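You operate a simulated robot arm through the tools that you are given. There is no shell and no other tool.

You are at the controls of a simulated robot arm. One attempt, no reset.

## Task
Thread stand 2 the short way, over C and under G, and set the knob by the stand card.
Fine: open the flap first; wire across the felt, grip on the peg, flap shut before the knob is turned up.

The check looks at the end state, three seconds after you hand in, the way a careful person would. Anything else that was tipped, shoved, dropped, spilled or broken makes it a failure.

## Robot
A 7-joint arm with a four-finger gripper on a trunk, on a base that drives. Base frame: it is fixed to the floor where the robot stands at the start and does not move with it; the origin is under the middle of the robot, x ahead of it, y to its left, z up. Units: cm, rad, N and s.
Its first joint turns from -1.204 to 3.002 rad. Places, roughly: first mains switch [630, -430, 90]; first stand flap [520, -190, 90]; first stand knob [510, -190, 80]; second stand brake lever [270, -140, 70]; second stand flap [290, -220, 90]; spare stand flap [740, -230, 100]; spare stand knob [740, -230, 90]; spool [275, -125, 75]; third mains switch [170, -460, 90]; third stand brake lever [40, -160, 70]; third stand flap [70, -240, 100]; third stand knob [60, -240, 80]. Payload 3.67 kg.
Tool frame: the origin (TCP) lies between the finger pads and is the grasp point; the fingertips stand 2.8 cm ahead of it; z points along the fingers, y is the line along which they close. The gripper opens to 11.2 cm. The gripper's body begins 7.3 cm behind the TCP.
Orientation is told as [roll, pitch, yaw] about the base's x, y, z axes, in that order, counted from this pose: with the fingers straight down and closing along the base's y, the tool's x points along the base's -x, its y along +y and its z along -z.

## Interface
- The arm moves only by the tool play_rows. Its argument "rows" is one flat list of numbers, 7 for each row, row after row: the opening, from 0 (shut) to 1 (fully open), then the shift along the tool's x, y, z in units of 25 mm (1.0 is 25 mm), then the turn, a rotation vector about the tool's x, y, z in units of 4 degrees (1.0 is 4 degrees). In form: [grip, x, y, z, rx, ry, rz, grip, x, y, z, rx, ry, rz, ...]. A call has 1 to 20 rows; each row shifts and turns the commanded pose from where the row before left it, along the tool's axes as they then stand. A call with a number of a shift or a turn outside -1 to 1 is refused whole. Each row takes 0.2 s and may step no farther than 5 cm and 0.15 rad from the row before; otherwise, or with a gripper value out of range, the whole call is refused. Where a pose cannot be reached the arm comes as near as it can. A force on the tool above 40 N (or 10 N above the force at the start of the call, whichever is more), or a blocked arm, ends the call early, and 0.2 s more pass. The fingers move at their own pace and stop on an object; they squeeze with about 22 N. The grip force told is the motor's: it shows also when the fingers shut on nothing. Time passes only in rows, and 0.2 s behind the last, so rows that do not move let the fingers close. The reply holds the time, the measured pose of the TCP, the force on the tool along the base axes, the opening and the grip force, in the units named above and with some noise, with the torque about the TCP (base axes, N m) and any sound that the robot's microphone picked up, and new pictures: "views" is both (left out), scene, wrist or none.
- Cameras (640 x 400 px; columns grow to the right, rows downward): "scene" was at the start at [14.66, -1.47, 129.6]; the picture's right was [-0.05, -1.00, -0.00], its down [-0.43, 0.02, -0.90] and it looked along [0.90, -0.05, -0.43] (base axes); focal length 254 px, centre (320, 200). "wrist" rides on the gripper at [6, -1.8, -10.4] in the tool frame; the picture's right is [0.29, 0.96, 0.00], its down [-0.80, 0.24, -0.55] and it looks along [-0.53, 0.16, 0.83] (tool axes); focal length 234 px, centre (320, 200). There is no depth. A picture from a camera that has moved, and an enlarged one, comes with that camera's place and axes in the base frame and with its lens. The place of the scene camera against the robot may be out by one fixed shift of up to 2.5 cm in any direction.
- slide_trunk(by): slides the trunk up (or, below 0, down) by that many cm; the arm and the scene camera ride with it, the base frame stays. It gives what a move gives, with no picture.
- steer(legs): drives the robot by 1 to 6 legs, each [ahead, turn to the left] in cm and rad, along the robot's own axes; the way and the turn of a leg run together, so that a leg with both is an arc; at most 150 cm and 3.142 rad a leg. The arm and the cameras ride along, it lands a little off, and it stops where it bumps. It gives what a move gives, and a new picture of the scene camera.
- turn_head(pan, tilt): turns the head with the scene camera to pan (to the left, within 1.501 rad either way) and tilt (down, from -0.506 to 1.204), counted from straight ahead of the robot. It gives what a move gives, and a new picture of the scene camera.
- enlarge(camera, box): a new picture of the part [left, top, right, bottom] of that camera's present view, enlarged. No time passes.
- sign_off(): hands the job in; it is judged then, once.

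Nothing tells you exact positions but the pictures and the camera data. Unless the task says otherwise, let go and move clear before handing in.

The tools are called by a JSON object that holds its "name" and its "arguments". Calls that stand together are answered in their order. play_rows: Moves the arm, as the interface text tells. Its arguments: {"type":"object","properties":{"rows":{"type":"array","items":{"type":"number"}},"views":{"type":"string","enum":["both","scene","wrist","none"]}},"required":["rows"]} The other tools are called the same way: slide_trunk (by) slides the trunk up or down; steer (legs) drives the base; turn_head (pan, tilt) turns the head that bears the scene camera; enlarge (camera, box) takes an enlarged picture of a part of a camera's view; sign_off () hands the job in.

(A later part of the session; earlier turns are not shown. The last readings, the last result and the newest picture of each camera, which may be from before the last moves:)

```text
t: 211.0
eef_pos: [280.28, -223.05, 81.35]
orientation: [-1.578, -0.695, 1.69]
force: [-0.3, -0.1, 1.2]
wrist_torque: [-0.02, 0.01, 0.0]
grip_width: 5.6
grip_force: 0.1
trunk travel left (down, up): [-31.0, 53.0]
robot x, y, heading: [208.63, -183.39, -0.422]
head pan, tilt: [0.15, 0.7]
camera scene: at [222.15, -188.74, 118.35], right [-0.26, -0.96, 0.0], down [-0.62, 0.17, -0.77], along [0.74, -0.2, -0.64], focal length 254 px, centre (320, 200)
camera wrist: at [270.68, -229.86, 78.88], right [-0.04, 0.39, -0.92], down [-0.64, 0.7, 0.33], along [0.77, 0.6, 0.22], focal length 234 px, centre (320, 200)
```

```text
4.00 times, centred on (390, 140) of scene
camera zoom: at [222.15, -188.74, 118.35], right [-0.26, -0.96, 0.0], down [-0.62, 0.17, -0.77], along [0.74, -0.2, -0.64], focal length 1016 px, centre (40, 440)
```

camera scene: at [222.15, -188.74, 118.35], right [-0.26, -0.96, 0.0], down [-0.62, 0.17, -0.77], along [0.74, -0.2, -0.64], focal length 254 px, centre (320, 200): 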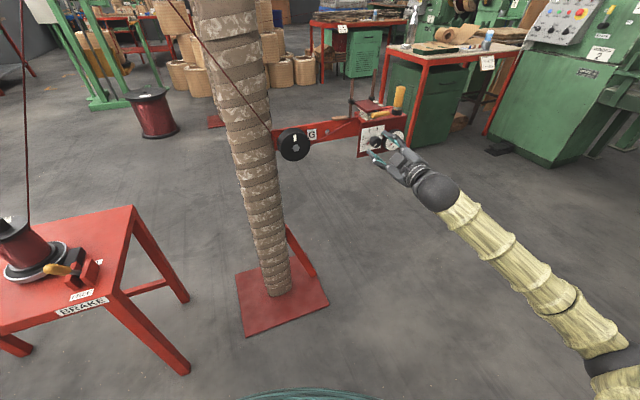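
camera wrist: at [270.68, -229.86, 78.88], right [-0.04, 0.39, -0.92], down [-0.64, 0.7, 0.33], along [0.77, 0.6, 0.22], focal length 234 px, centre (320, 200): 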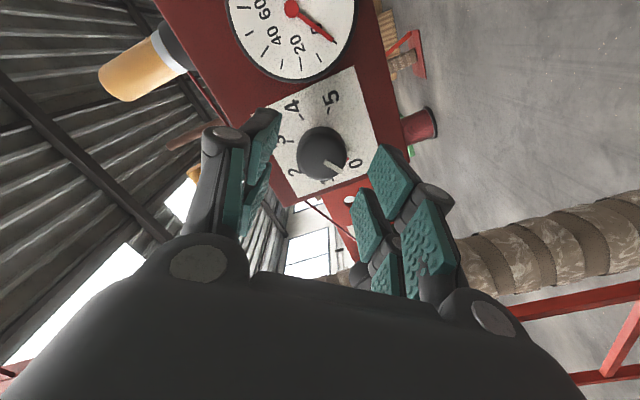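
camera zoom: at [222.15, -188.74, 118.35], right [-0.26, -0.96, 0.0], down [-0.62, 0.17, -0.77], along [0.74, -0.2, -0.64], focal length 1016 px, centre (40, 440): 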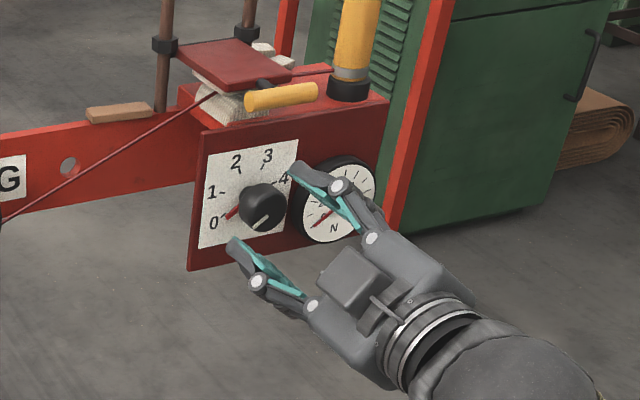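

The knob is centred between the fingers. Advancing the last 4 cm and closing.

{"name": "play_rows", "arguments": {"rows": [0.5, 0, 0, 0.6, 0, 0, 0, 0.5, 0, 0, 0.5, 0, 0, 0, 0.5, 0, 0, 0.5, 0, 0, 0, 0.2, 0, 0, 0, 0, 0, 0, 0.2, 0, 0, 0, 0, 0, 0, 0.2, 0, 0, 0, 0, 0, 0], "views": "both"}}

{"name": "enlarge", "arguments": {"camera": "wrist", "box": [200, 80, 440, 260]}}

{"name": "enlarge", "arguments": {"camera": "scene", "box": [340, 90, 440, 190]}}

```text
t: 211.9
eef_pos: [283.9, -223.03, 81.99]
orientation: [-1.591, -0.691, 1.686]
force: [-36.1, -13.4, 5.2]
wrist_torque: [-0.5, -0.59, -1.89]
grip_width: 5.66
grip_force: 21.9
trunk travel left (down, up): [-31.0, 53.0]
robot x, y, heading: [208.77, -183.55, -0.423]
head pan, tilt: [0.15, 0.7]
stopped in row 4: the force on the tool passed its limit at 46 N (the readings are from after the stop); the commanded pose is now the measured one
camera scene: at [221.8, -188.86, 118.39], right [-0.27, -0.96, 0.0], down [-0.62, 0.17, -0.77], along [0.74, -0.21, -0.64], focal length 254 px, centre (320, 200)
camera wrist: at [274.18, -229.87, 79.6], right [-0.03, 0.39, -0.92], down [-0.64, 0.7, 0.32], along [0.77, 0.59, 0.23], focal length 234 px, centre (320, 200)
```

scene: 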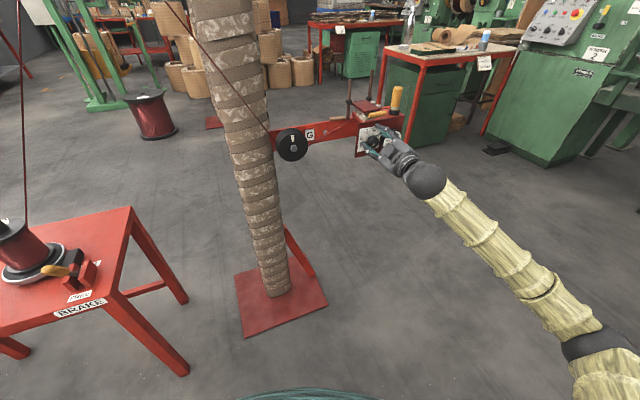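
wrist: 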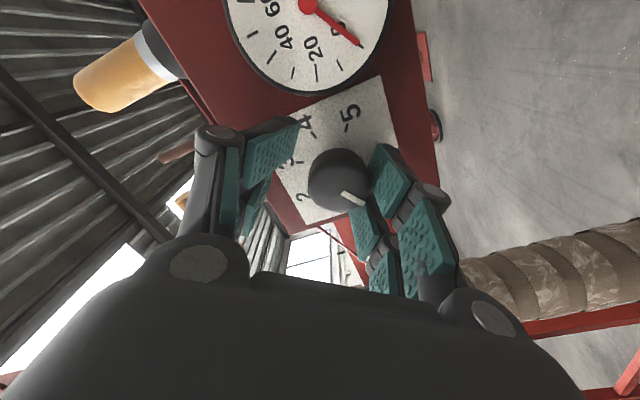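

```text
2.22 times, centred on (320, 170) of wrist
camera zoom: at [274.18, -229.87, 79.6], right [-0.03, 0.39, -0.92], down [-0.64, 0.7, 0.32], along [0.77, 0.59, 0.23], focal length 520 px, centre (320, 267)
```

zoom: 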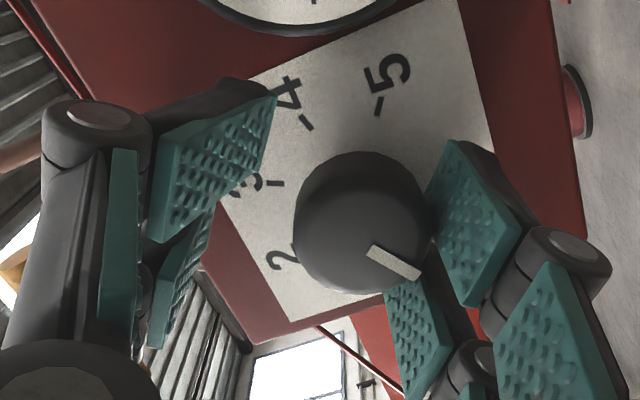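

```text
4.00 times, centred on (390, 140) of scene
camera zoom: at [221.8, -188.86, 118.39], right [-0.27, -0.96, 0.0], down [-0.62, 0.17, -0.77], along [0.74, -0.21, -0.64], focal length 1016 px, centre (40, 440)
```

zoom: 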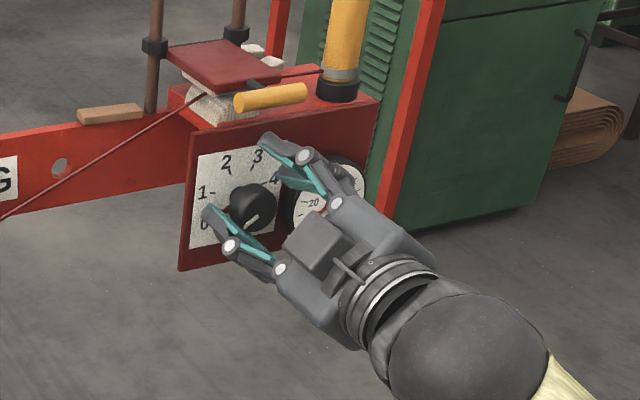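

The fingertips met the panel and slid a bit. I back off half a centimetre, re-centre, then close gently.

{"name": "play_rows", "arguments": {"rows": [0.5, 0, 0, -0.24, 0, 0, 0, 0.5, 0.045, 0.296, 0, 0, 0, 0, 0.5, 0, 0, 0, 0, 0, 0], "views": "wrist"}}

{"name": "enlarge", "arguments": {"camera": "wrist", "box": [200, 80, 440, 260]}}

```text
t: 212.7
eef_pos: [283.52, -222.41, 81.13]
orientation: [-1.584, -0.694, 1.688]
force: [-2.1, 0.9, -1.0]
wrist_torque: [0.02, -0.03, -0.04]
grip_width: 5.61
grip_force: 0.1
trunk travel left (down, up): [-31.0, 53.0]
robot x, y, heading: [208.67, -183.46, -0.423]
head pan, tilt: [0.15, 0.7]
camera wrist: at [273.89, -229.23, 78.7], right [-0.03, 0.39, -0.92], down [-0.64, 0.7, 0.32], along [0.77, 0.6, 0.22], focal length 234 px, centre (320, 200)
```

wrist: 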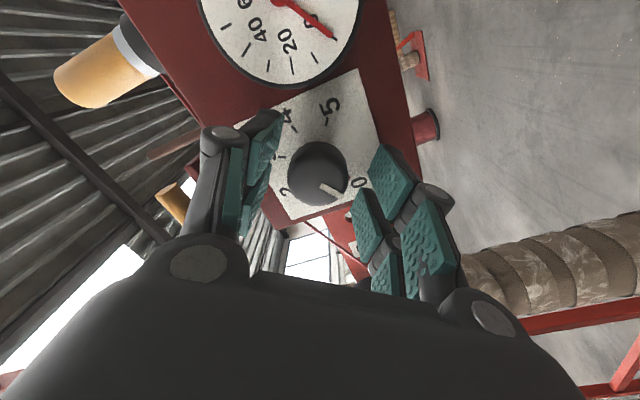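

```text
2.22 times, centred on (320, 170) of wrist
camera zoom: at [273.89, -229.23, 78.7], right [-0.03, 0.39, -0.92], down [-0.64, 0.7, 0.32], along [0.77, 0.6, 0.22], focal length 520 px, centre (320, 267)
```

zoom: 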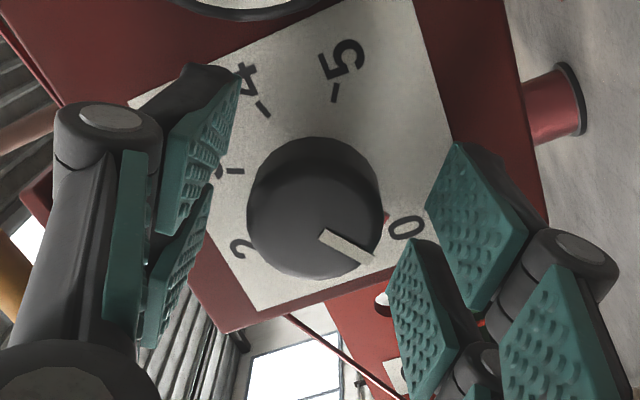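

Centred within 1–2 mm. Closing on the knob.

{"name": "play_rows", "arguments": {"rows": [0.38, 0, 0, 0, 0, 0, 0, 0.25, 0, 0, 0, 0, 0, 0, 0.25, 0, 0, 0, 0, 0, 0, 0.25, 0, 0, 0, 0, 0, 0], "views": "wrist"}}

```text
t: 213.7
eef_pos: [283.63, -222.59, 81.25]
orientation: [-1.584, -0.694, 1.685]
force: [8.1, -5.3, 8.9]
wrist_torque: [0.0, -0.15, -0.18]
grip_width: 3.17
grip_force: 44.8
trunk travel left (down, up): [-31.0, 53.0]
robot x, y, heading: [208.9, -183.39, -0.421]
head pan, tilt: [0.15, 0.7]
camera wrist: at [273.88, -229.34, 78.77], right [-0.03, 0.39, -0.92], down [-0.64, 0.7, 0.32], along [0.77, 0.6, 0.23], focal length 234 px, centre (320, 200)
```

wrist: 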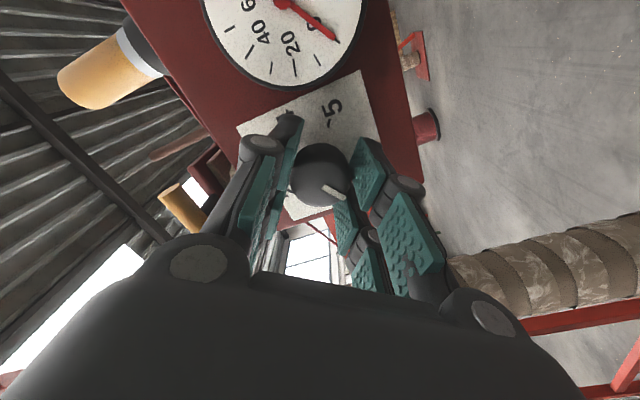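

Gripped. Turning clockwise 48° first.

{"name": "play_rows", "arguments": {"rows": [0.25, 0, 0, 0, 0, 0, 1, 0.25, 0, 0, 0, 0, 0, 1, 0.25, 0, 0, 0, 0, 0, 1, 0.25, 0, 0, 0, 0, 0, 1, 0.25, 0, 0, 0, 0, 0, 1, 0.25, 0, 0, 0, 0, 0, 1, 0.25, 0, 0, 0, 0, 0, 1, 0.25, 0, 0, 0, 0, 0, 1, 0.25, 0, 0, 0, 0, 0, 1, 0.25, 0, 0, 0, 0, 0, 1, 0.25, 0, 0, 0, 0, 0, 1, 0.25, 0, 0, 0, 0, 0, 1], "views": "both"}}

{"name": "enlarge", "arguments": {"camera": "scene", "box": [340, 90, 440, 190]}}

{"name": "enlarge", "arguments": {"camera": "wrist", "box": [200, 80, 440, 260]}}

```text
t: 216.3
eef_pos: [283.69, -222.52, 81.19]
orientation: [-1.85, -1.53, 1.956]
force: [25.9, -13.4, 28.4]
wrist_torque: [0.07, -0.65, -0.45]
grip_width: 3.15
grip_force: 44.6
trunk travel left (down, up): [-31.0, 53.0]
robot x, y, heading: [209.0, -183.02, -0.42]
head pan, tilt: [0.15, 0.7]
camera scene: at [222.1, -188.77, 118.37], right [-0.27, -0.96, 0.0], down [-0.62, 0.17, -0.77], along [0.74, -0.2, -0.64], focal length 254 px, centre (320, 200)
camera wrist: at [273.51, -225.66, 75.27], right [-0.1, 0.94, -0.33], down [-0.59, 0.21, 0.78], along [0.8, 0.27, 0.53], focal length 234 px, centre (320, 200)
```

scene: 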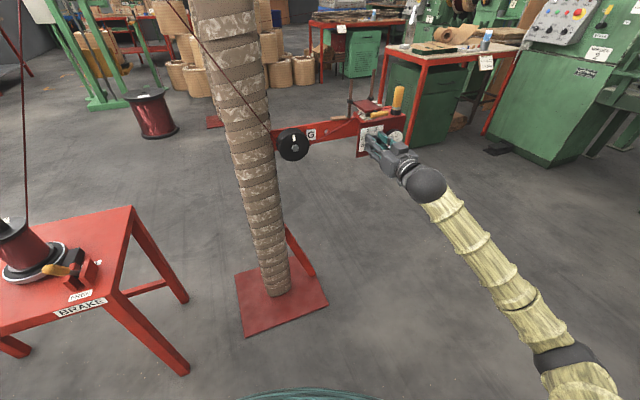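
wrist: 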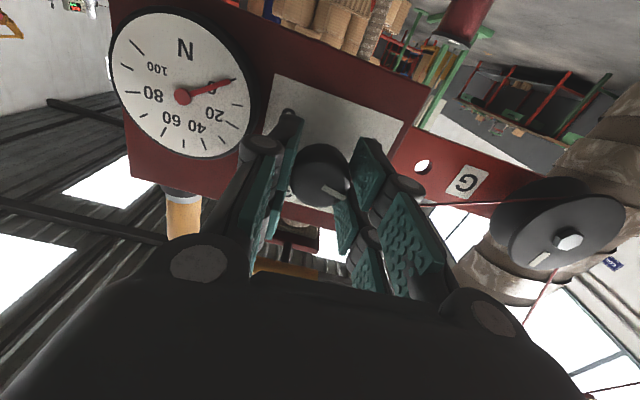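

```text
4.00 times, centred on (390, 140) of scene
camera zoom: at [222.1, -188.77, 118.37], right [-0.27, -0.96, 0.0], down [-0.62, 0.17, -0.77], along [0.74, -0.2, -0.64], focal length 1016 px, centre (40, 440)
```

zoom: 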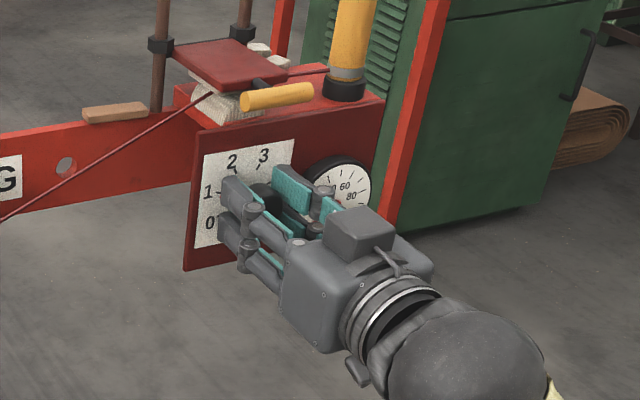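

```text
2.22 times, centred on (320, 170) of wrist
camera zoom: at [273.51, -225.66, 75.27], right [-0.1, 0.94, -0.33], down [-0.59, 0.21, 0.78], along [0.8, 0.27, 0.53], focal length 520 px, centre (320, 267)
```

zoom: 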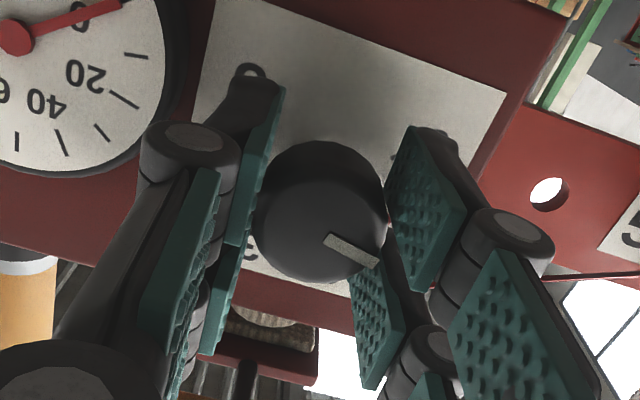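

The knob turns with the hand. Side force has built up a little; I relieve it by a small shift and continue the stroke.

{"name": "play_rows", "arguments": {"rows": [0.25, -0.1, -0.03, 0.05, 0, 0, 0, 0.25, 0, 0, 0, 0, 0, 0], "views": "none"}}

```text
t: 216.9
eef_pos: [283.47, -222.62, 81.2]
orientation: [-1.773, -1.531, 1.879]
force: [-16.7, -4.9, 0.0]
wrist_torque: [0.05, -0.38, -0.11]
grip_width: 3.15
grip_force: 45.2
trunk travel left (down, up): [-31.0, 53.0]
robot x, y, heading: [209.22, -183.09, -0.422]
head pan, tilt: [0.15, 0.7]
```

{"name": "play_rows", "arguments": {"rows": [0.25, 0, 0, -0.02, 0, 0, 1, 0.25, 0, 0, 0, 0, 0, 1, 0.25, 0, 0, 0, 0, 0, 1, 0.25, 0, 0, 0, 0, 0, 1, 0.25, 0, 0, 0, 0, 0, 1, 0.25, 0, 0, 0, 0, 0, 1, 0.25, 0, 0, 0, 0, 0, 1, 0.25, 0, 0, 0, 0, 0, 1], "views": "none"}}

```text
t: 218.5
eef_pos: [283.57, -222.64, 81.18]
orientation: [1.587, -1.142, -1.478]
force: [-6.7, 0.2, -4.0]
wrist_torque: [0.01, -0.25, -0.24]
grip_width: 3.17
grip_force: 45.1
trunk travel left (down, up): [-31.0, 53.0]
robot x, y, heading: [208.93, -183.12, -0.417]
head pan, tilt: [0.15, 0.7]
stopped in row 7: the force on the tool passed its limit at 41 N (the readings are from after the stop); the commanded pose is now the measured one
```

{"name": "play_rows", "arguments": {"rows": [0.25, 0, 0, 0, 0, 0, 0.5, 0.25, 0, 0, 0, 0, 0, 0.5, 0.25, 0, 0, 0, 0, 0, 0.5, 0.25, 0, 0, 0, 0, 0, 0.5], "views": "both"}}

{"name": "enlarge", "arguments": {"camera": "wrist", "box": [200, 80, 440, 260]}}

{"name": "enlarge", "arguments": {"camera": "scene", "box": [340, 90, 440, 190]}}

```text
t: 219.5
eef_pos: [283.69, -222.57, 81.13]
orientation: [1.582, -1.001, -1.475]
force: [-16.1, -2.1, -8.1]
wrist_torque: [-0.03, 0.41, -0.14]
grip_width: 3.14
grip_force: 45.0
trunk travel left (down, up): [-31.0, 53.0]
robot x, y, heading: [209.07, -183.32, -0.422]
head pan, tilt: [0.15, 0.7]
camera scene: at [222.06, -188.84, 118.35], right [-0.27, -0.96, 0.0], down [-0.62, 0.17, -0.77], along [0.74, -0.2, -0.64], focal length 254 px, centre (320, 200)
camera wrist: at [273.1, -221.96, 75.22], right [-0.11, 0.96, 0.27], down [-0.53, -0.29, 0.8], along [0.84, -0.06, 0.54], focal length 234 px, centre (320, 200)
```

scene: 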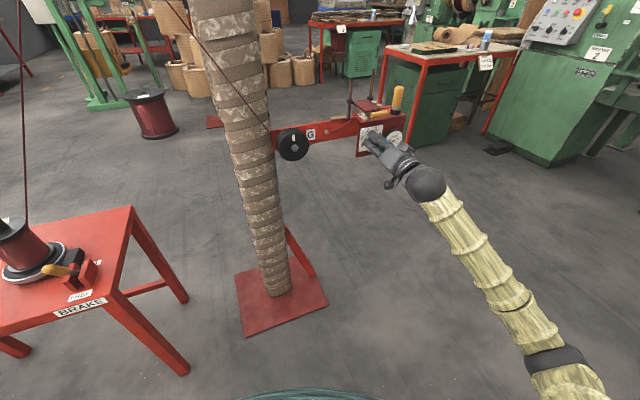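
wrist: 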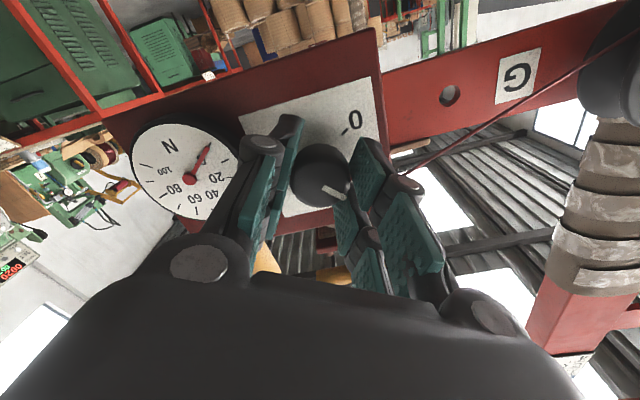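

```text
2.22 times, centred on (320, 170) of wrist
camera zoom: at [273.1, -221.96, 75.22], right [-0.11, 0.96, 0.27], down [-0.53, -0.29, 0.8], along [0.84, -0.06, 0.54], focal length 520 px, centre (320, 267)
```

zoom: 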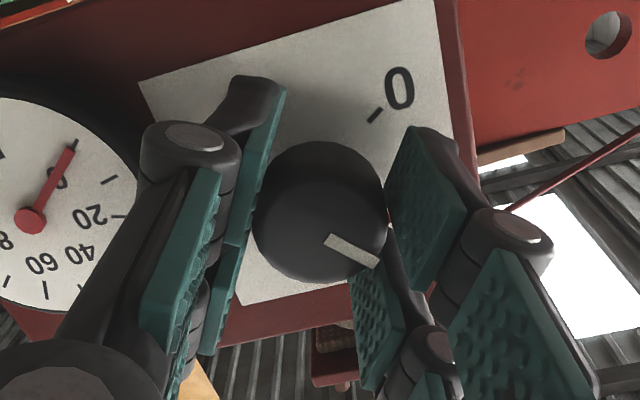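

```text
4.00 times, centred on (390, 140) of scene
camera zoom: at [222.06, -188.84, 118.35], right [-0.27, -0.96, 0.0], down [-0.62, 0.17, -0.77], along [0.74, -0.2, -0.64], focal length 1016 px, centre (40, 440)
```

zoom: 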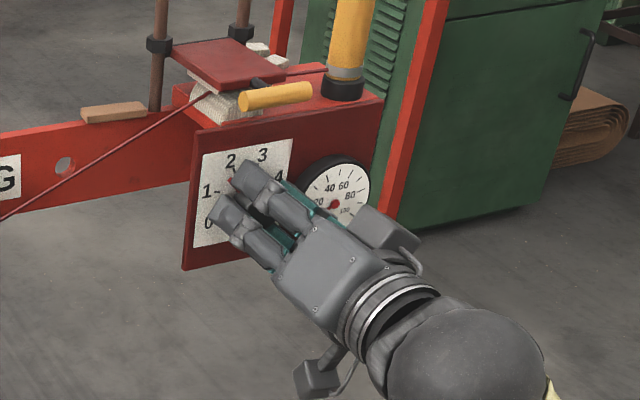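

About 83° turned (value ≈1.65), all good. Continuing this stroke to about 100°.

{"name": "play_rows", "arguments": {"rows": [0.25, 0, 0, -0.04, 0, 0, 0.7, 0.25, 0, 0, 0, 0, 0, 0.7, 0.25, 0, 0, 0, 0, 0, 0.7, 0.25, 0, 0, 0, 0, 0, 0.7, 0.25, 0, 0, 0, 0, 0, 0.7, 0.25, 0, 0, 0, 0, 0, 0.7, 0.25, 0, 0, 0, 0, 0, 0.7], "views": "wrist"}}

```text
t: 221.1
eef_pos: [283.41, -222.64, 81.21]
orientation: [1.58, -0.657, -1.468]
force: [9.8, -6.0, 2.3]
wrist_torque: [0.01, -0.25, -0.55]
grip_width: 3.16
grip_force: 45.7
trunk travel left (down, up): [-31.0, 53.0]
robot x, y, heading: [208.91, -183.56, -0.421]
head pan, tilt: [0.15, 0.7]
camera wrist: at [272.89, -220.05, 76.14], right [-0.09, 0.81, 0.58], down [-0.5, -0.54, 0.67], along [0.86, -0.23, 0.46], focal length 234 px, centre (320, 200)
```

wrist: 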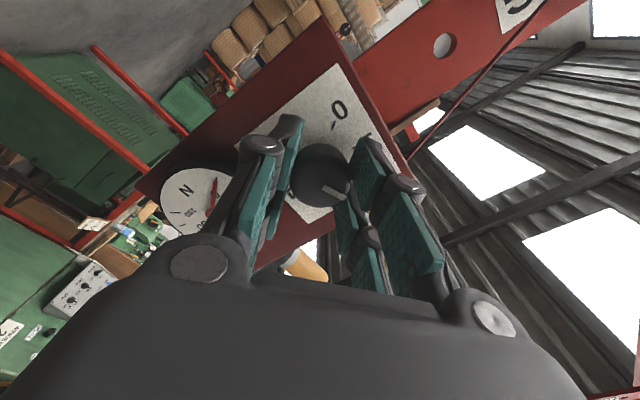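

Value ≈2.05 so far. Now open, rotate the hand back ~98°, and regrip for the second stroke.

{"name": "play_rows", "arguments": {"rows": [0.45, 0, 0, 0, 0, 0, 0, 0.45, 0, 0, 0, 0, 0, 0, 0.45, 0, 0, -0.06, 0, 0, 0, 0.45, 0, 0, 0, 0, 0, 0, 0.45, 0, 0, 0, 0, 0, -1], "views": "both"}}

{"name": "enlarge", "arguments": {"camera": "wrist", "box": [200, 80, 440, 260]}}

{"name": "enlarge", "arguments": {"camera": "scene", "box": [340, 90, 440, 190]}}

```text
t: 222.3
eef_pos: [283.4, -222.62, 81.14]
orientation: [1.582, -0.729, -1.469]
force: [-0.4, 0.2, 0.8]
wrist_torque: [-0.01, -0.02, -0.04]
grip_width: 5.01
grip_force: 0.1
trunk travel left (down, up): [-31.0, 53.0]
robot x, y, heading: [208.71, -183.52, -0.426]
head pan, tilt: [0.15, 0.7]
camera scene: at [222.1, -188.79, 118.35], right [-0.27, -0.96, 0.0], down [-0.62, 0.17, -0.76], along [0.74, -0.2, -0.64], focal length 254 px, centre (320, 200)
camera wrist: at [272.72, -220.42, 75.91], right [-0.1, 0.85, 0.52], down [-0.51, -0.49, 0.71], along [0.86, -0.2, 0.48], focal length 234 px, centre (320, 200)
```

scene: 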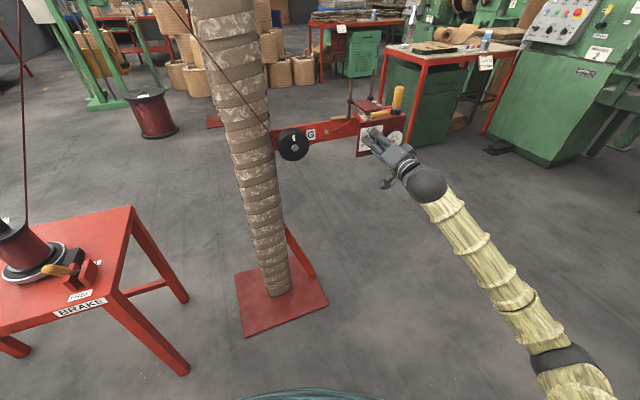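
wrist: 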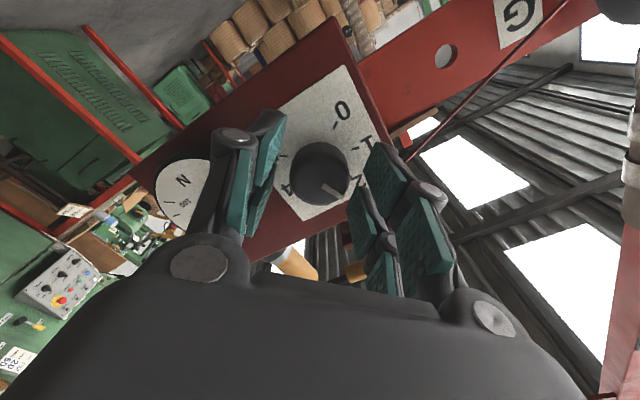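

```text
2.22 times, centred on (320, 170) of wrist
camera zoom: at [272.72, -220.42, 75.91], right [-0.1, 0.85, 0.52], down [-0.51, -0.49, 0.71], along [0.86, -0.2, 0.48], focal length 520 px, centre (320, 267)
```

zoom: 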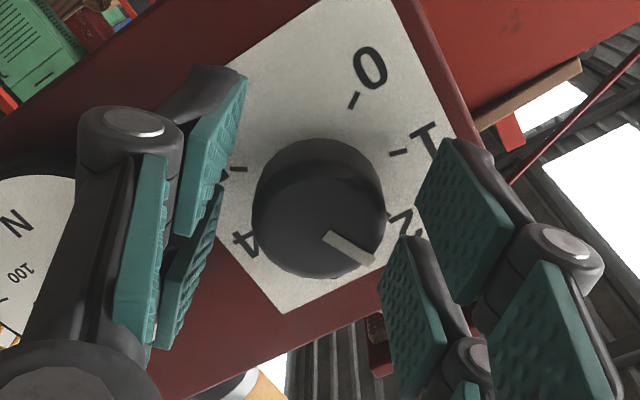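

```text
4.00 times, centred on (390, 140) of scene
camera zoom: at [222.1, -188.79, 118.35], right [-0.27, -0.96, 0.0], down [-0.62, 0.17, -0.76], along [0.74, -0.2, -0.64], focal length 1016 px, centre (40, 440)
```

zoom: 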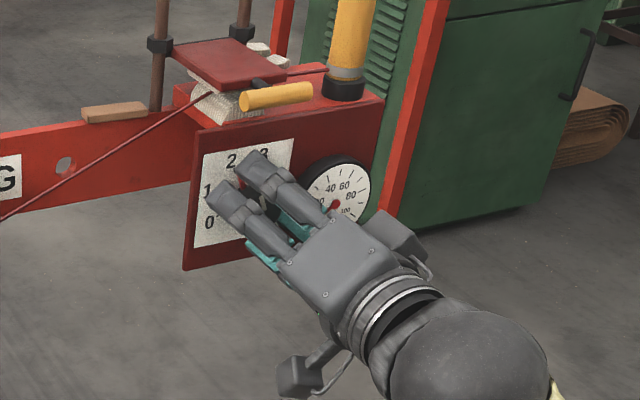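

The knob holds at 2. Rotating the open hand back for the second stroke.

{"name": "play_rows", "arguments": {"rows": [0.45, 0, 0, 0, 0, 0, -1, 0.45, 0, 0, 0, 0, 0, -1, 0.45, 0, 0, 0, 0, 0, -1, 0.45, 0, 0, 0, 0, 0, -1, 0.45, 0, 0, 0, 0, 0, -1, 0.45, 0, 0, 0, 0, 0, -1, 0.45, 0, 0, 0, 0, 0, -1, 0.45, 0, 0, 0, 0, 0, -1, 0.45, 0, 0, 0, 0, 0, -1, 0.45, 0, 0, 0, 0, 0, -1, 0.45, 0, 0, 0, 0, 0, -1, 0.45, 0, 0, 0, 0, 0, -1, 0.45, 0, 0, 0, 0, 0, -1, 0.45, 0, 0, 0, 0, 0, -1, 0.45, 0, 0, 0, 0, 0, -1, 0.45, 0, 0, 0, 0, 0, -1, 0.45, 0, 0, 0, 0, 0, -1, 0.45, 0, 0, 0, 0, 0, -1, 0.45, 0, 0, 0, 0, 0, -1, 0.45, 0, 0, 0, 0, 0, -1], "views": "none"}}

{"name": "play_rows", "arguments": {"rows": [0.45, 0, 0, 0, 0, 0, -0.9, 0.45, 0, 0, 0, 0, 0, -0.9, 0.45, 0, 0, 0, 0, 0, -0.9, 0.45, 0, 0, 0, 0, 0, -0.9, 0.45, 0, 0, 0, 0, 0, 0], "views": "both"}}

{"name": "enlarge", "arguments": {"camera": "wrist", "box": [200, 80, 440, 260]}}

{"name": "enlarge", "arguments": {"camera": "scene", "box": [340, 90, 440, 190]}}

```text
t: 226.5
eef_pos: [283.34, -222.6, 81.22]
orientation: [-1.585, -1.016, 1.692]
force: [-1.7, 0.8, -1.5]
wrist_torque: [0.03, 0.05, -0.04]
grip_width: 5.0
grip_force: 0.0
trunk travel left (down, up): [-31.0, 53.0]
robot x, y, heading: [209.15, -183.38, -0.419]
head pan, tilt: [0.15, 0.7]
```

```text
t: 227.7
eef_pos: [283.34, -222.55, 81.18]
orientation: [-1.581, -0.764, 1.687]
force: [-1.3, 1.4, -1.0]
wrist_torque: [0.01, 0.0, -0.07]
grip_width: 5.01
grip_force: 0.0
trunk travel left (down, up): [-31.0, 53.0]
robot x, y, heading: [208.84, -183.47, -0.418]
head pan, tilt: [0.15, 0.7]
camera scene: at [222.1, -188.8, 118.35], right [-0.27, -0.96, 0.0], down [-0.62, 0.17, -0.76], along [0.74, -0.2, -0.64], focal length 254 px, centre (320, 200)
camera wrist: at [273.67, -229.19, 78.43], right [-0.04, 0.45, -0.89], down [-0.63, 0.68, 0.37], along [0.77, 0.58, 0.26], focal length 234 px, centre (320, 200)
```

scene: 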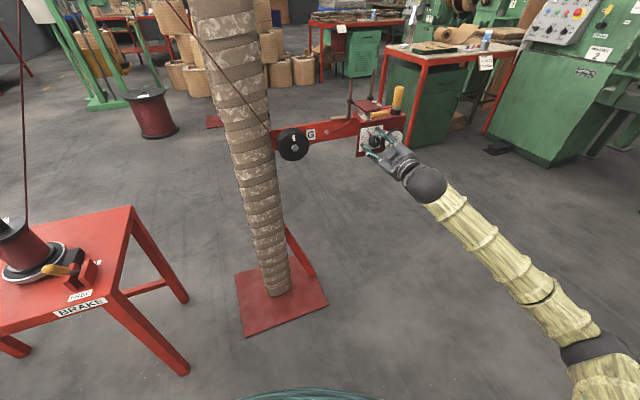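
wrist: 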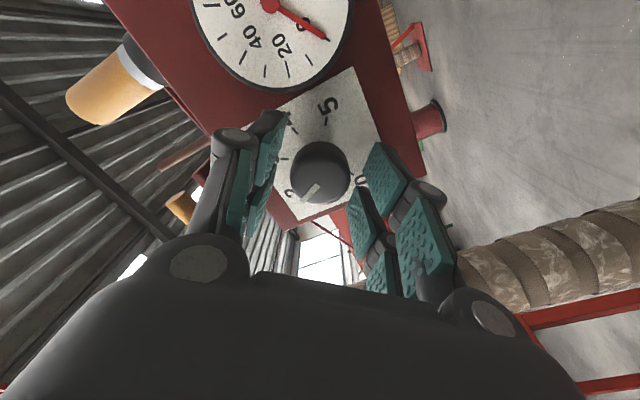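

```text
2.22 times, centred on (320, 170) of wrist
camera zoom: at [273.67, -229.19, 78.43], right [-0.04, 0.45, -0.89], down [-0.63, 0.68, 0.37], along [0.77, 0.58, 0.26], focal length 520 px, centre (320, 267)
```

zoom: 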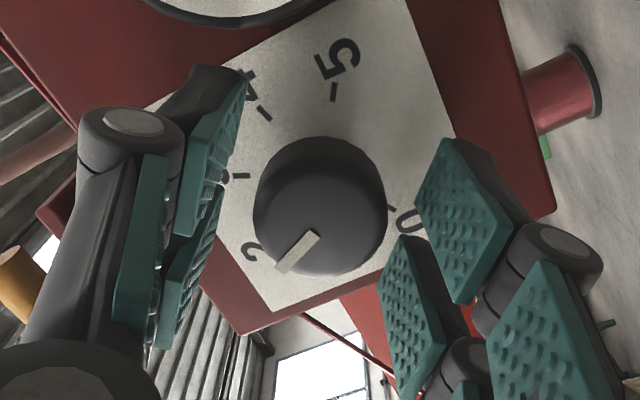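

```text
4.00 times, centred on (390, 140) of scene
camera zoom: at [222.1, -188.8, 118.35], right [-0.27, -0.96, 0.0], down [-0.62, 0.17, -0.76], along [0.74, -0.2, -0.64], focal length 1016 px, centre (40, 440)
```

zoom: 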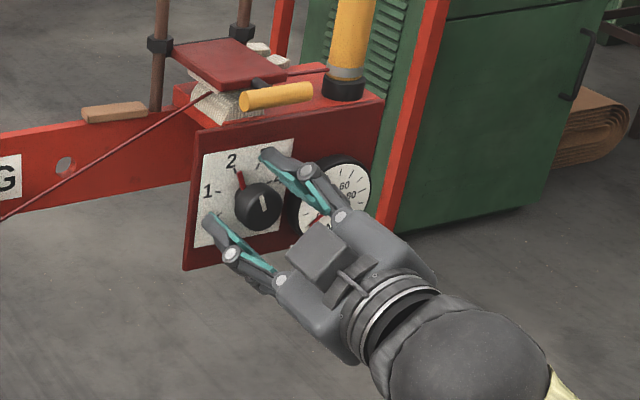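

The red pointer is right at 2. Closing and turning the second stroke.

{"name": "play_rows", "arguments": {"rows": [0.36, 0, 0, 0.06, 0, 0, 0, 0.25, 0, 0, 0, 0, 0, 0, 0.25, 0, 0, 0, 0, 0, 0, 0.25, 0, 0, 0, 0, 0, 0], "views": "none"}}

{"name": "play_rows", "arguments": {"rows": [0.25, 0, 0, 0, 0, 0, 0.9, 0.25, 0, 0, 0, 0, 0, 0.9, 0.25, 0, 0, 0, 0, 0, 0.9, 0.25, 0, 0, 0, 0, 0, 0.9, 0.25, 0, 0, 0, 0, 0, 0.9, 0.25, 0, 0, 0, 0, 0, 0.9, 0.25, 0, 0, 0, 0, 0, 0.9, 0.25, 0, 0, 0, 0, 0, 0.9], "views": "none"}}

```text
t: 228.7
eef_pos: [283.54, -222.58, 81.24]
orientation: [-1.58, -0.764, 1.689]
force: [1.9, 0.6, 0.6]
wrist_torque: [0.0, -0.05, 0.09]
grip_width: 3.16
grip_force: 45.3
trunk travel left (down, up): [-31.0, 53.0]
robot x, y, heading: [208.9, -182.81, -0.42]
head pan, tilt: [0.15, 0.7]
```

```text
t: 230.5
eef_pos: [283.55, -222.51, 81.2]
orientation: [-1.595, -1.268, 1.704]
force: [8.6, 0.3, 2.9]
wrist_torque: [-0.04, 0.22, -0.27]
grip_width: 3.17
grip_force: 44.8
trunk travel left (down, up): [-31.0, 53.0]
robot x, y, heading: [208.76, -183.23, -0.42]
head pan, tilt: [0.15, 0.7]
```

{"name": "play_rows", "arguments": {"rows": [0.25, 0, 0, 0, 0, 0, 0.9, 0.25, 0, 0, 0, 0, 0, 0.9, 0.25, 0, 0, 0, 0, 0, 0.9, 0.25, 0, 0, 0, 0, 0, 0.9, 0.25, 0, 0, 0, 0, 0, 0.9, 0.25, 0, 0, 0, 0, 0, 0.9, 0.25, 0, 0, 0, 0, 0, 0.9, 0.25, 0, 0, 0, 0, 0, 0.9], "views": "none"}}

{"name": "play_rows", "arguments": {"rows": [0.25, 0, 0, 0, 0, 0, 0.9, 0.25, 0, 0, 0, 0, 0, 0.9, 0.25, 0, 0, 0, 0, 0, 0.9, 0.25, 0, 0, 0, 0, 0, 0.9, 0.25, 0, 0, 0, 0, 0, 0.9, 0.25, 0, 0, 0, 0, 0, 0.9, 0.25, 0, 0, 0, 0, 0, 0.9, 0.25, 0, 0, 0, 0, 0, 0.9], "views": "both"}}

{"name": "enlarge", "arguments": {"camera": "wrist", "box": [200, 80, 440, 260]}}

{"name": "enlarge", "arguments": {"camera": "scene", "box": [340, 90, 440, 190]}}

```text
t: 232.3
eef_pos: [283.47, -222.59, 81.23]
orientation: [1.611, -1.372, -1.501]
force: [26.9, -7.3, 17.3]
wrist_torque: [0.06, -0.32, -0.13]
grip_width: 3.17
grip_force: 44.6
trunk travel left (down, up): [-31.0, 53.0]
robot x, y, heading: [208.71, -183.59, -0.426]
head pan, tilt: [0.15, 0.7]
```

```text
t: 234.1
eef_pos: [283.44, -222.58, 81.28]
orientation: [1.581, -0.868, -1.473]
force: [21.8, -10.1, 15.6]
wrist_torque: [0.01, -0.03, -0.27]
grip_width: 3.18
grip_force: 44.8
trunk travel left (down, up): [-31.0, 53.0]
robot x, y, heading: [208.66, -183.35, -0.421]
head pan, tilt: [0.15, 0.7]
camera scene: at [222.15, -188.8, 118.34], right [-0.27, -0.96, 0.0], down [-0.62, 0.17, -0.76], along [0.74, -0.2, -0.64], focal length 254 px, centre (320, 200)
camera wrist: at [272.96, -221.19, 75.5], right [-0.1, 0.91, 0.4], down [-0.52, -0.39, 0.76], along [0.85, -0.13, 0.51], focal length 234 px, centre (320, 200)
```

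scene: 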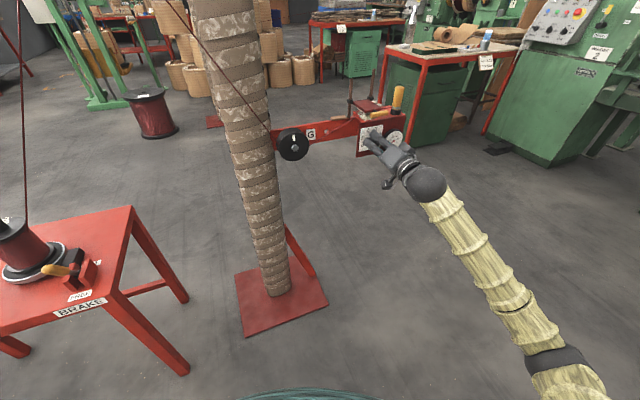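
wrist: 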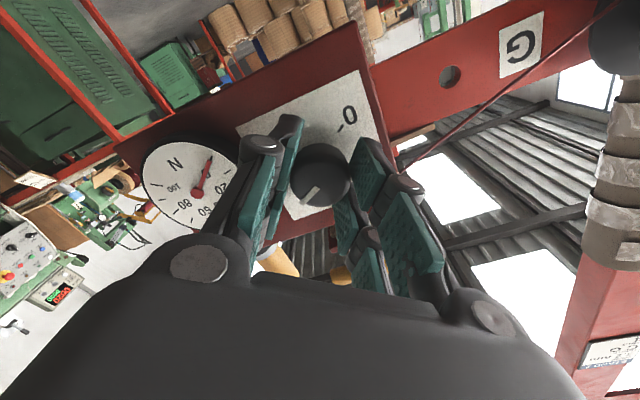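

```text
2.22 times, centred on (320, 170) of wrist
camera zoom: at [272.96, -221.19, 75.5], right [-0.1, 0.91, 0.4], down [-0.52, -0.39, 0.76], along [0.85, -0.13, 0.51], focal length 520 px, centre (320, 267)
```

zoom: 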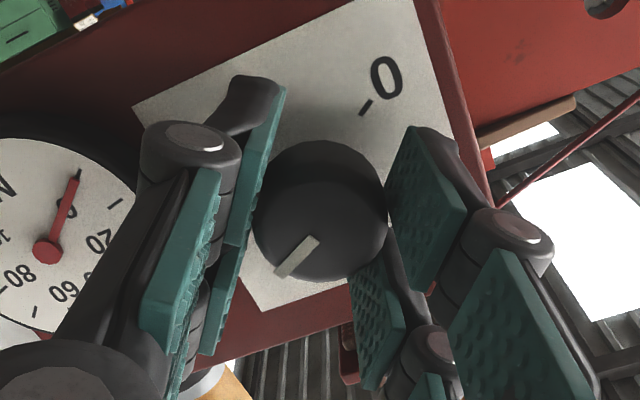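

```text
4.00 times, centred on (390, 140) of scene
camera zoom: at [222.15, -188.8, 118.34], right [-0.27, -0.96, 0.0], down [-0.62, 0.17, -0.76], along [0.74, -0.2, -0.64], focal length 1016 px, centre (40, 440)
```

zoom: 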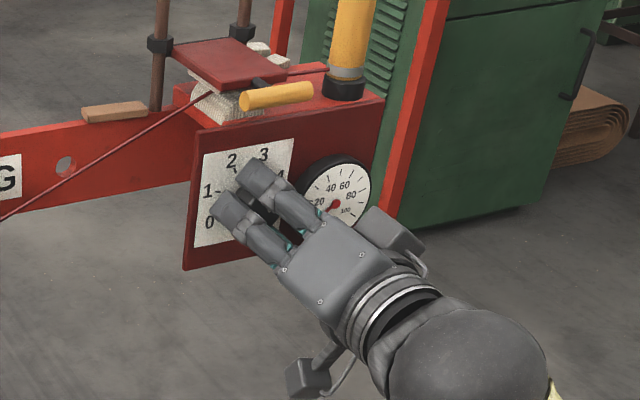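

About 189° turned (value ≈3.78). Final 11°.

{"name": "play_rows", "arguments": {"rows": [0.25, -0.03, 0.03, 0.03, 0, 0, 0.69, 0.25, 0, 0, 0, 0, 0, 0.69, 0.25, 0, 0, 0, 0, 0, 0.69, 0.25, 0, 0, 0, 0, 0, 0.69, 0.25, 0, 0, 0, 0, 0, 0], "views": "none"}}

{"name": "play_rows", "arguments": {"rows": [0.5, 0, 0, 0, 0, 0, 0, 0.5, 0, 0, 0, 0, 0, 0, 0.5, 0, 0, -0.5, 0, 0, 0, 0.5, 0, 0, -1, 0, 0, 0, 0.5, 0, 0, -1, 0, 0, 0, 0.5, 0, 0, -1, 0, 0, 0, 0.5, 0, 0, -1, 0, 0, 0, 0.5, 0, 0, -1, 0, 0, 0], "views": "both"}}

{"name": "enlarge", "arguments": {"camera": "wrist", "box": [260, 60, 400, 180]}}

{"name": "enlarge", "arguments": {"camera": "scene", "box": [350, 100, 420, 170]}}

```text
t: 235.3
eef_pos: [283.5, -222.56, 81.11]
orientation: [1.578, -0.676, -1.467]
force: [-19.7, -2.9, -9.4]
wrist_torque: [-0.02, 0.28, -0.05]
grip_width: 3.13
grip_force: 45.1
trunk travel left (down, up): [-31.0, 53.0]
robot x, y, heading: [208.89, -183.18, -0.418]
head pan, tilt: [0.15, 0.7]
```

```text
t: 237.1
eef_pos: [270.04, -223.92, 81.05]
orientation: [1.579, -0.677, -1.468]
force: [0.3, -0.3, -0.7]
wrist_torque: [-0.02, 0.01, 0.0]
grip_width: 5.58
grip_force: 0.1
trunk travel left (down, up): [-31.0, 53.0]
robot x, y, heading: [208.99, -183.59, -0.417]
head pan, tilt: [0.15, 0.7]
camera scene: at [222.13, -188.8, 118.34], right [-0.27, -0.96, 0.0], down [-0.62, 0.17, -0.76], along [0.74, -0.2, -0.64], focal length 254 px, centre (320, 200)
camera wrist: at [259.28, -221.58, 76.03], right [-0.09, 0.82, 0.57], down [-0.5, -0.53, 0.68], along [0.86, -0.22, 0.46], focal length 234 px, centre (320, 200)
```

scene: 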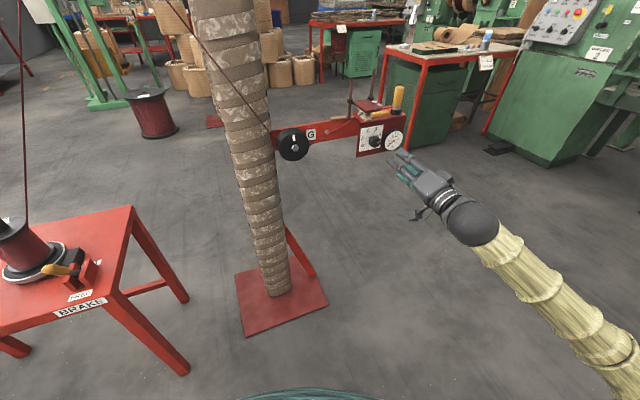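
wrist: 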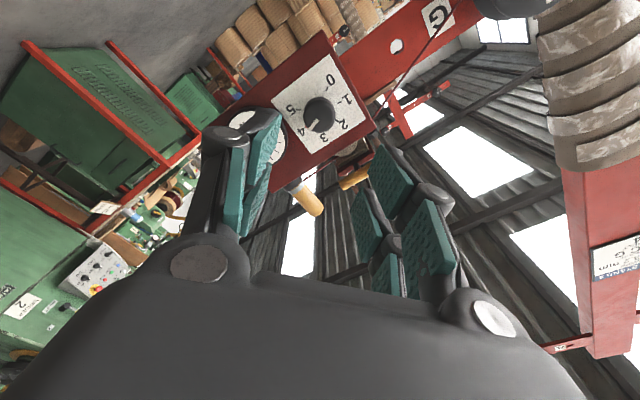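

```text
3.33 times, centred on (330, 120) of wrist
camera zoom: at [259.28, -221.58, 76.03], right [-0.09, 0.82, 0.57], down [-0.5, -0.53, 0.68], along [0.86, -0.22, 0.46], focal length 781 px, centre (287, 467)
```

zoom: 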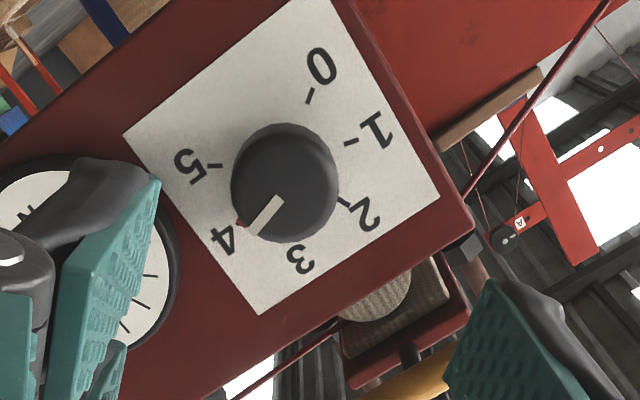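

```text
5.71 times, centred on (385, 135) of scene
camera zoom: at [222.13, -188.8, 118.34], right [-0.27, -0.96, 0.0], down [-0.62, 0.17, -0.76], along [0.74, -0.2, -0.64], focal length 1451 px, centre (-51, 571)
```

zoom: 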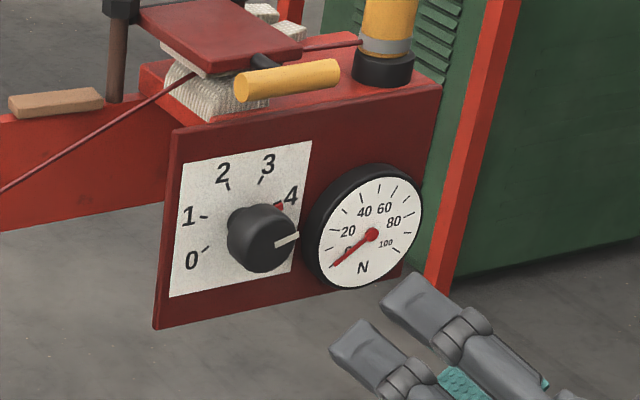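

The pointer appears at 4. I'll rotate the hand back to level and look square-on to verify the exact pointer position.

{"name": "play_rows", "arguments": {"rows": [0.5, 0.3, 0.3, -0.5, 0, 0, -1, 0.5, 0.3, 0.3, -0.5, 0, 0, -1, 0.5, 0, 0, 0, 0, 0, -1, 0.5, 0, 0, 0, 0, 0, -1, 0.5, 0, 0, 0, 0, 0, -1, 0.5, 0, 0, 0, 0, 0, -1, 0.5, 0, 0, 0, 0, 0, -1, 0.5, 0, 0, 0, 0, 0, -1, 0.5, 0, 0, 0, 0, 0, -1, 0.5, 0, 0, 0, 0, 0, -1, 0.5, 0, 0, 0, 0, 0, -1, 0.5, 0, 0, 0, 0, 0, -1, 0.5, 0, 0, 0, 0, 0, -1], "views": "wrist"}}

{"name": "enlarge", "arguments": {"camera": "wrist", "box": [260, 70, 360, 180]}}

{"name": "enlarge", "arguments": {"camera": "scene", "box": [365, 115, 405, 155]}}

```text
t: 239.9
eef_pos: [267.13, -222.16, 81.37]
orientation: [-1.923, -1.554, 2.036]
force: [0.7, 0.3, 0.0]
wrist_torque: [-0.01, -0.04, 0.02]
grip_width: 5.6
grip_force: 0.0
trunk travel left (down, up): [-31.0, 53.0]
robot x, y, heading: [209.12, -183.24, -0.415]
head pan, tilt: [0.15, 0.7]
camera wrist: at [257.13, -225.15, 75.46], right [-0.1, 0.95, -0.3], down [-0.58, 0.19, 0.79], along [0.81, 0.26, 0.53], focal length 234 px, centre (320, 200)
```

wrist: 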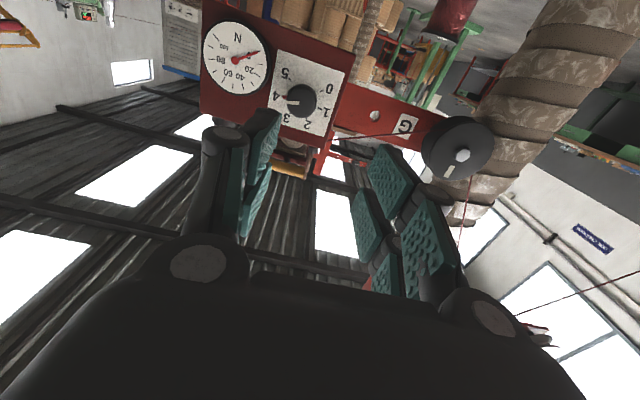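

```text
3.64 times, centred on (310, 125) of wrist
camera zoom: at [257.13, -225.15, 75.46], right [-0.1, 0.95, -0.3], down [-0.58, 0.19, 0.79], along [0.81, 0.26, 0.53], focal length 852 px, centre (356, 473)
```

zoom: 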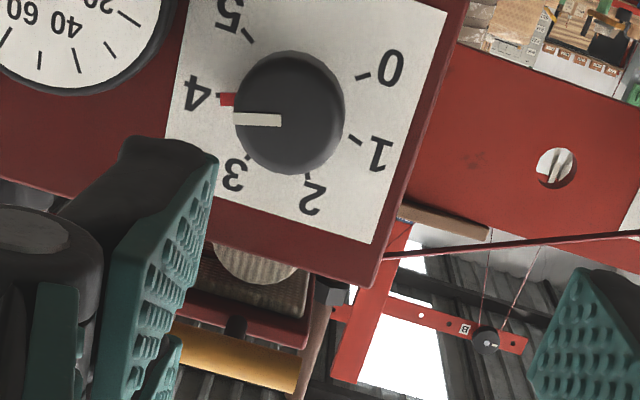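

```text
10.00 times, centred on (385, 135) of scene
camera zoom: at [222.1, -188.8, 118.35], right [-0.27, -0.96, 0.0], down [-0.62, 0.17, -0.76], along [0.74, -0.2, -0.64], focal length 2540 px, centre (-330, 850)
```

zoom: 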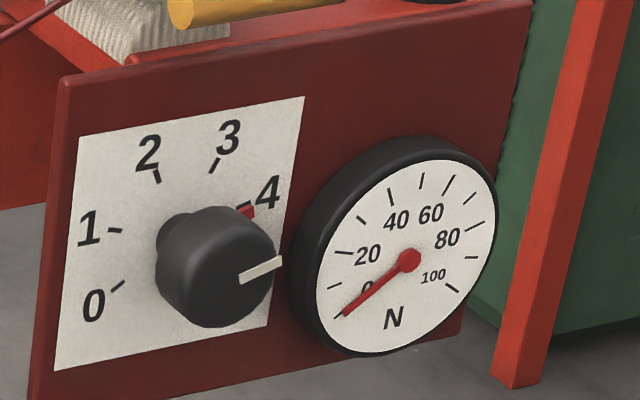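

{"name": "enlarge", "arguments": {"camera": "scene", "box": [382, 130, 396, 144]}}

{"name": "enlarge", "arguments": {"camera": "wrist", "box": [270, 80, 300, 115]}}

```text
16.00 times, centred on (389, 137) of scene
camera zoom: at [222.1, -188.8, 118.35], right [-0.27, -0.96, 0.0], down [-0.62, 0.17, -0.76], along [0.74, -0.2, -0.64], focal length 4063 px, centre (-784, 1208)
```

zoom: 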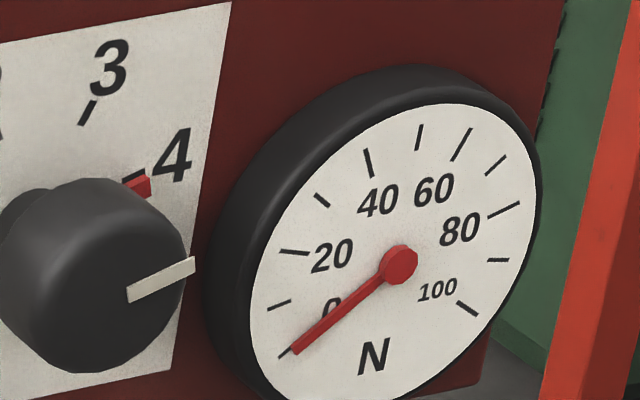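

```text
11.43 times, centred on (285, 98) of wrist
camera zoom: at [257.13, -225.15, 75.46], right [-0.1, 0.95, -0.3], down [-0.58, 0.19, 0.79], along [0.81, 0.26, 0.53], focal length 2676 px, centre (720, 1371)
```

zoom: 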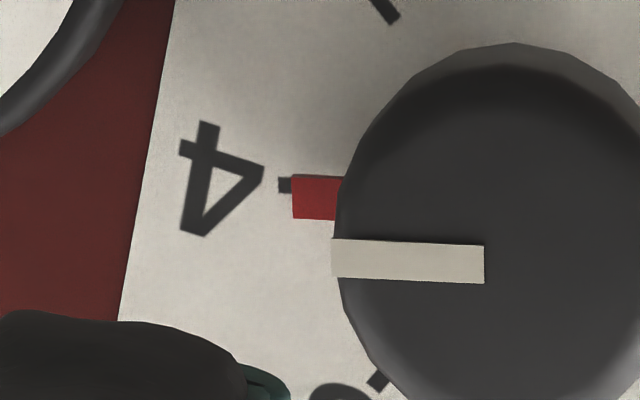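

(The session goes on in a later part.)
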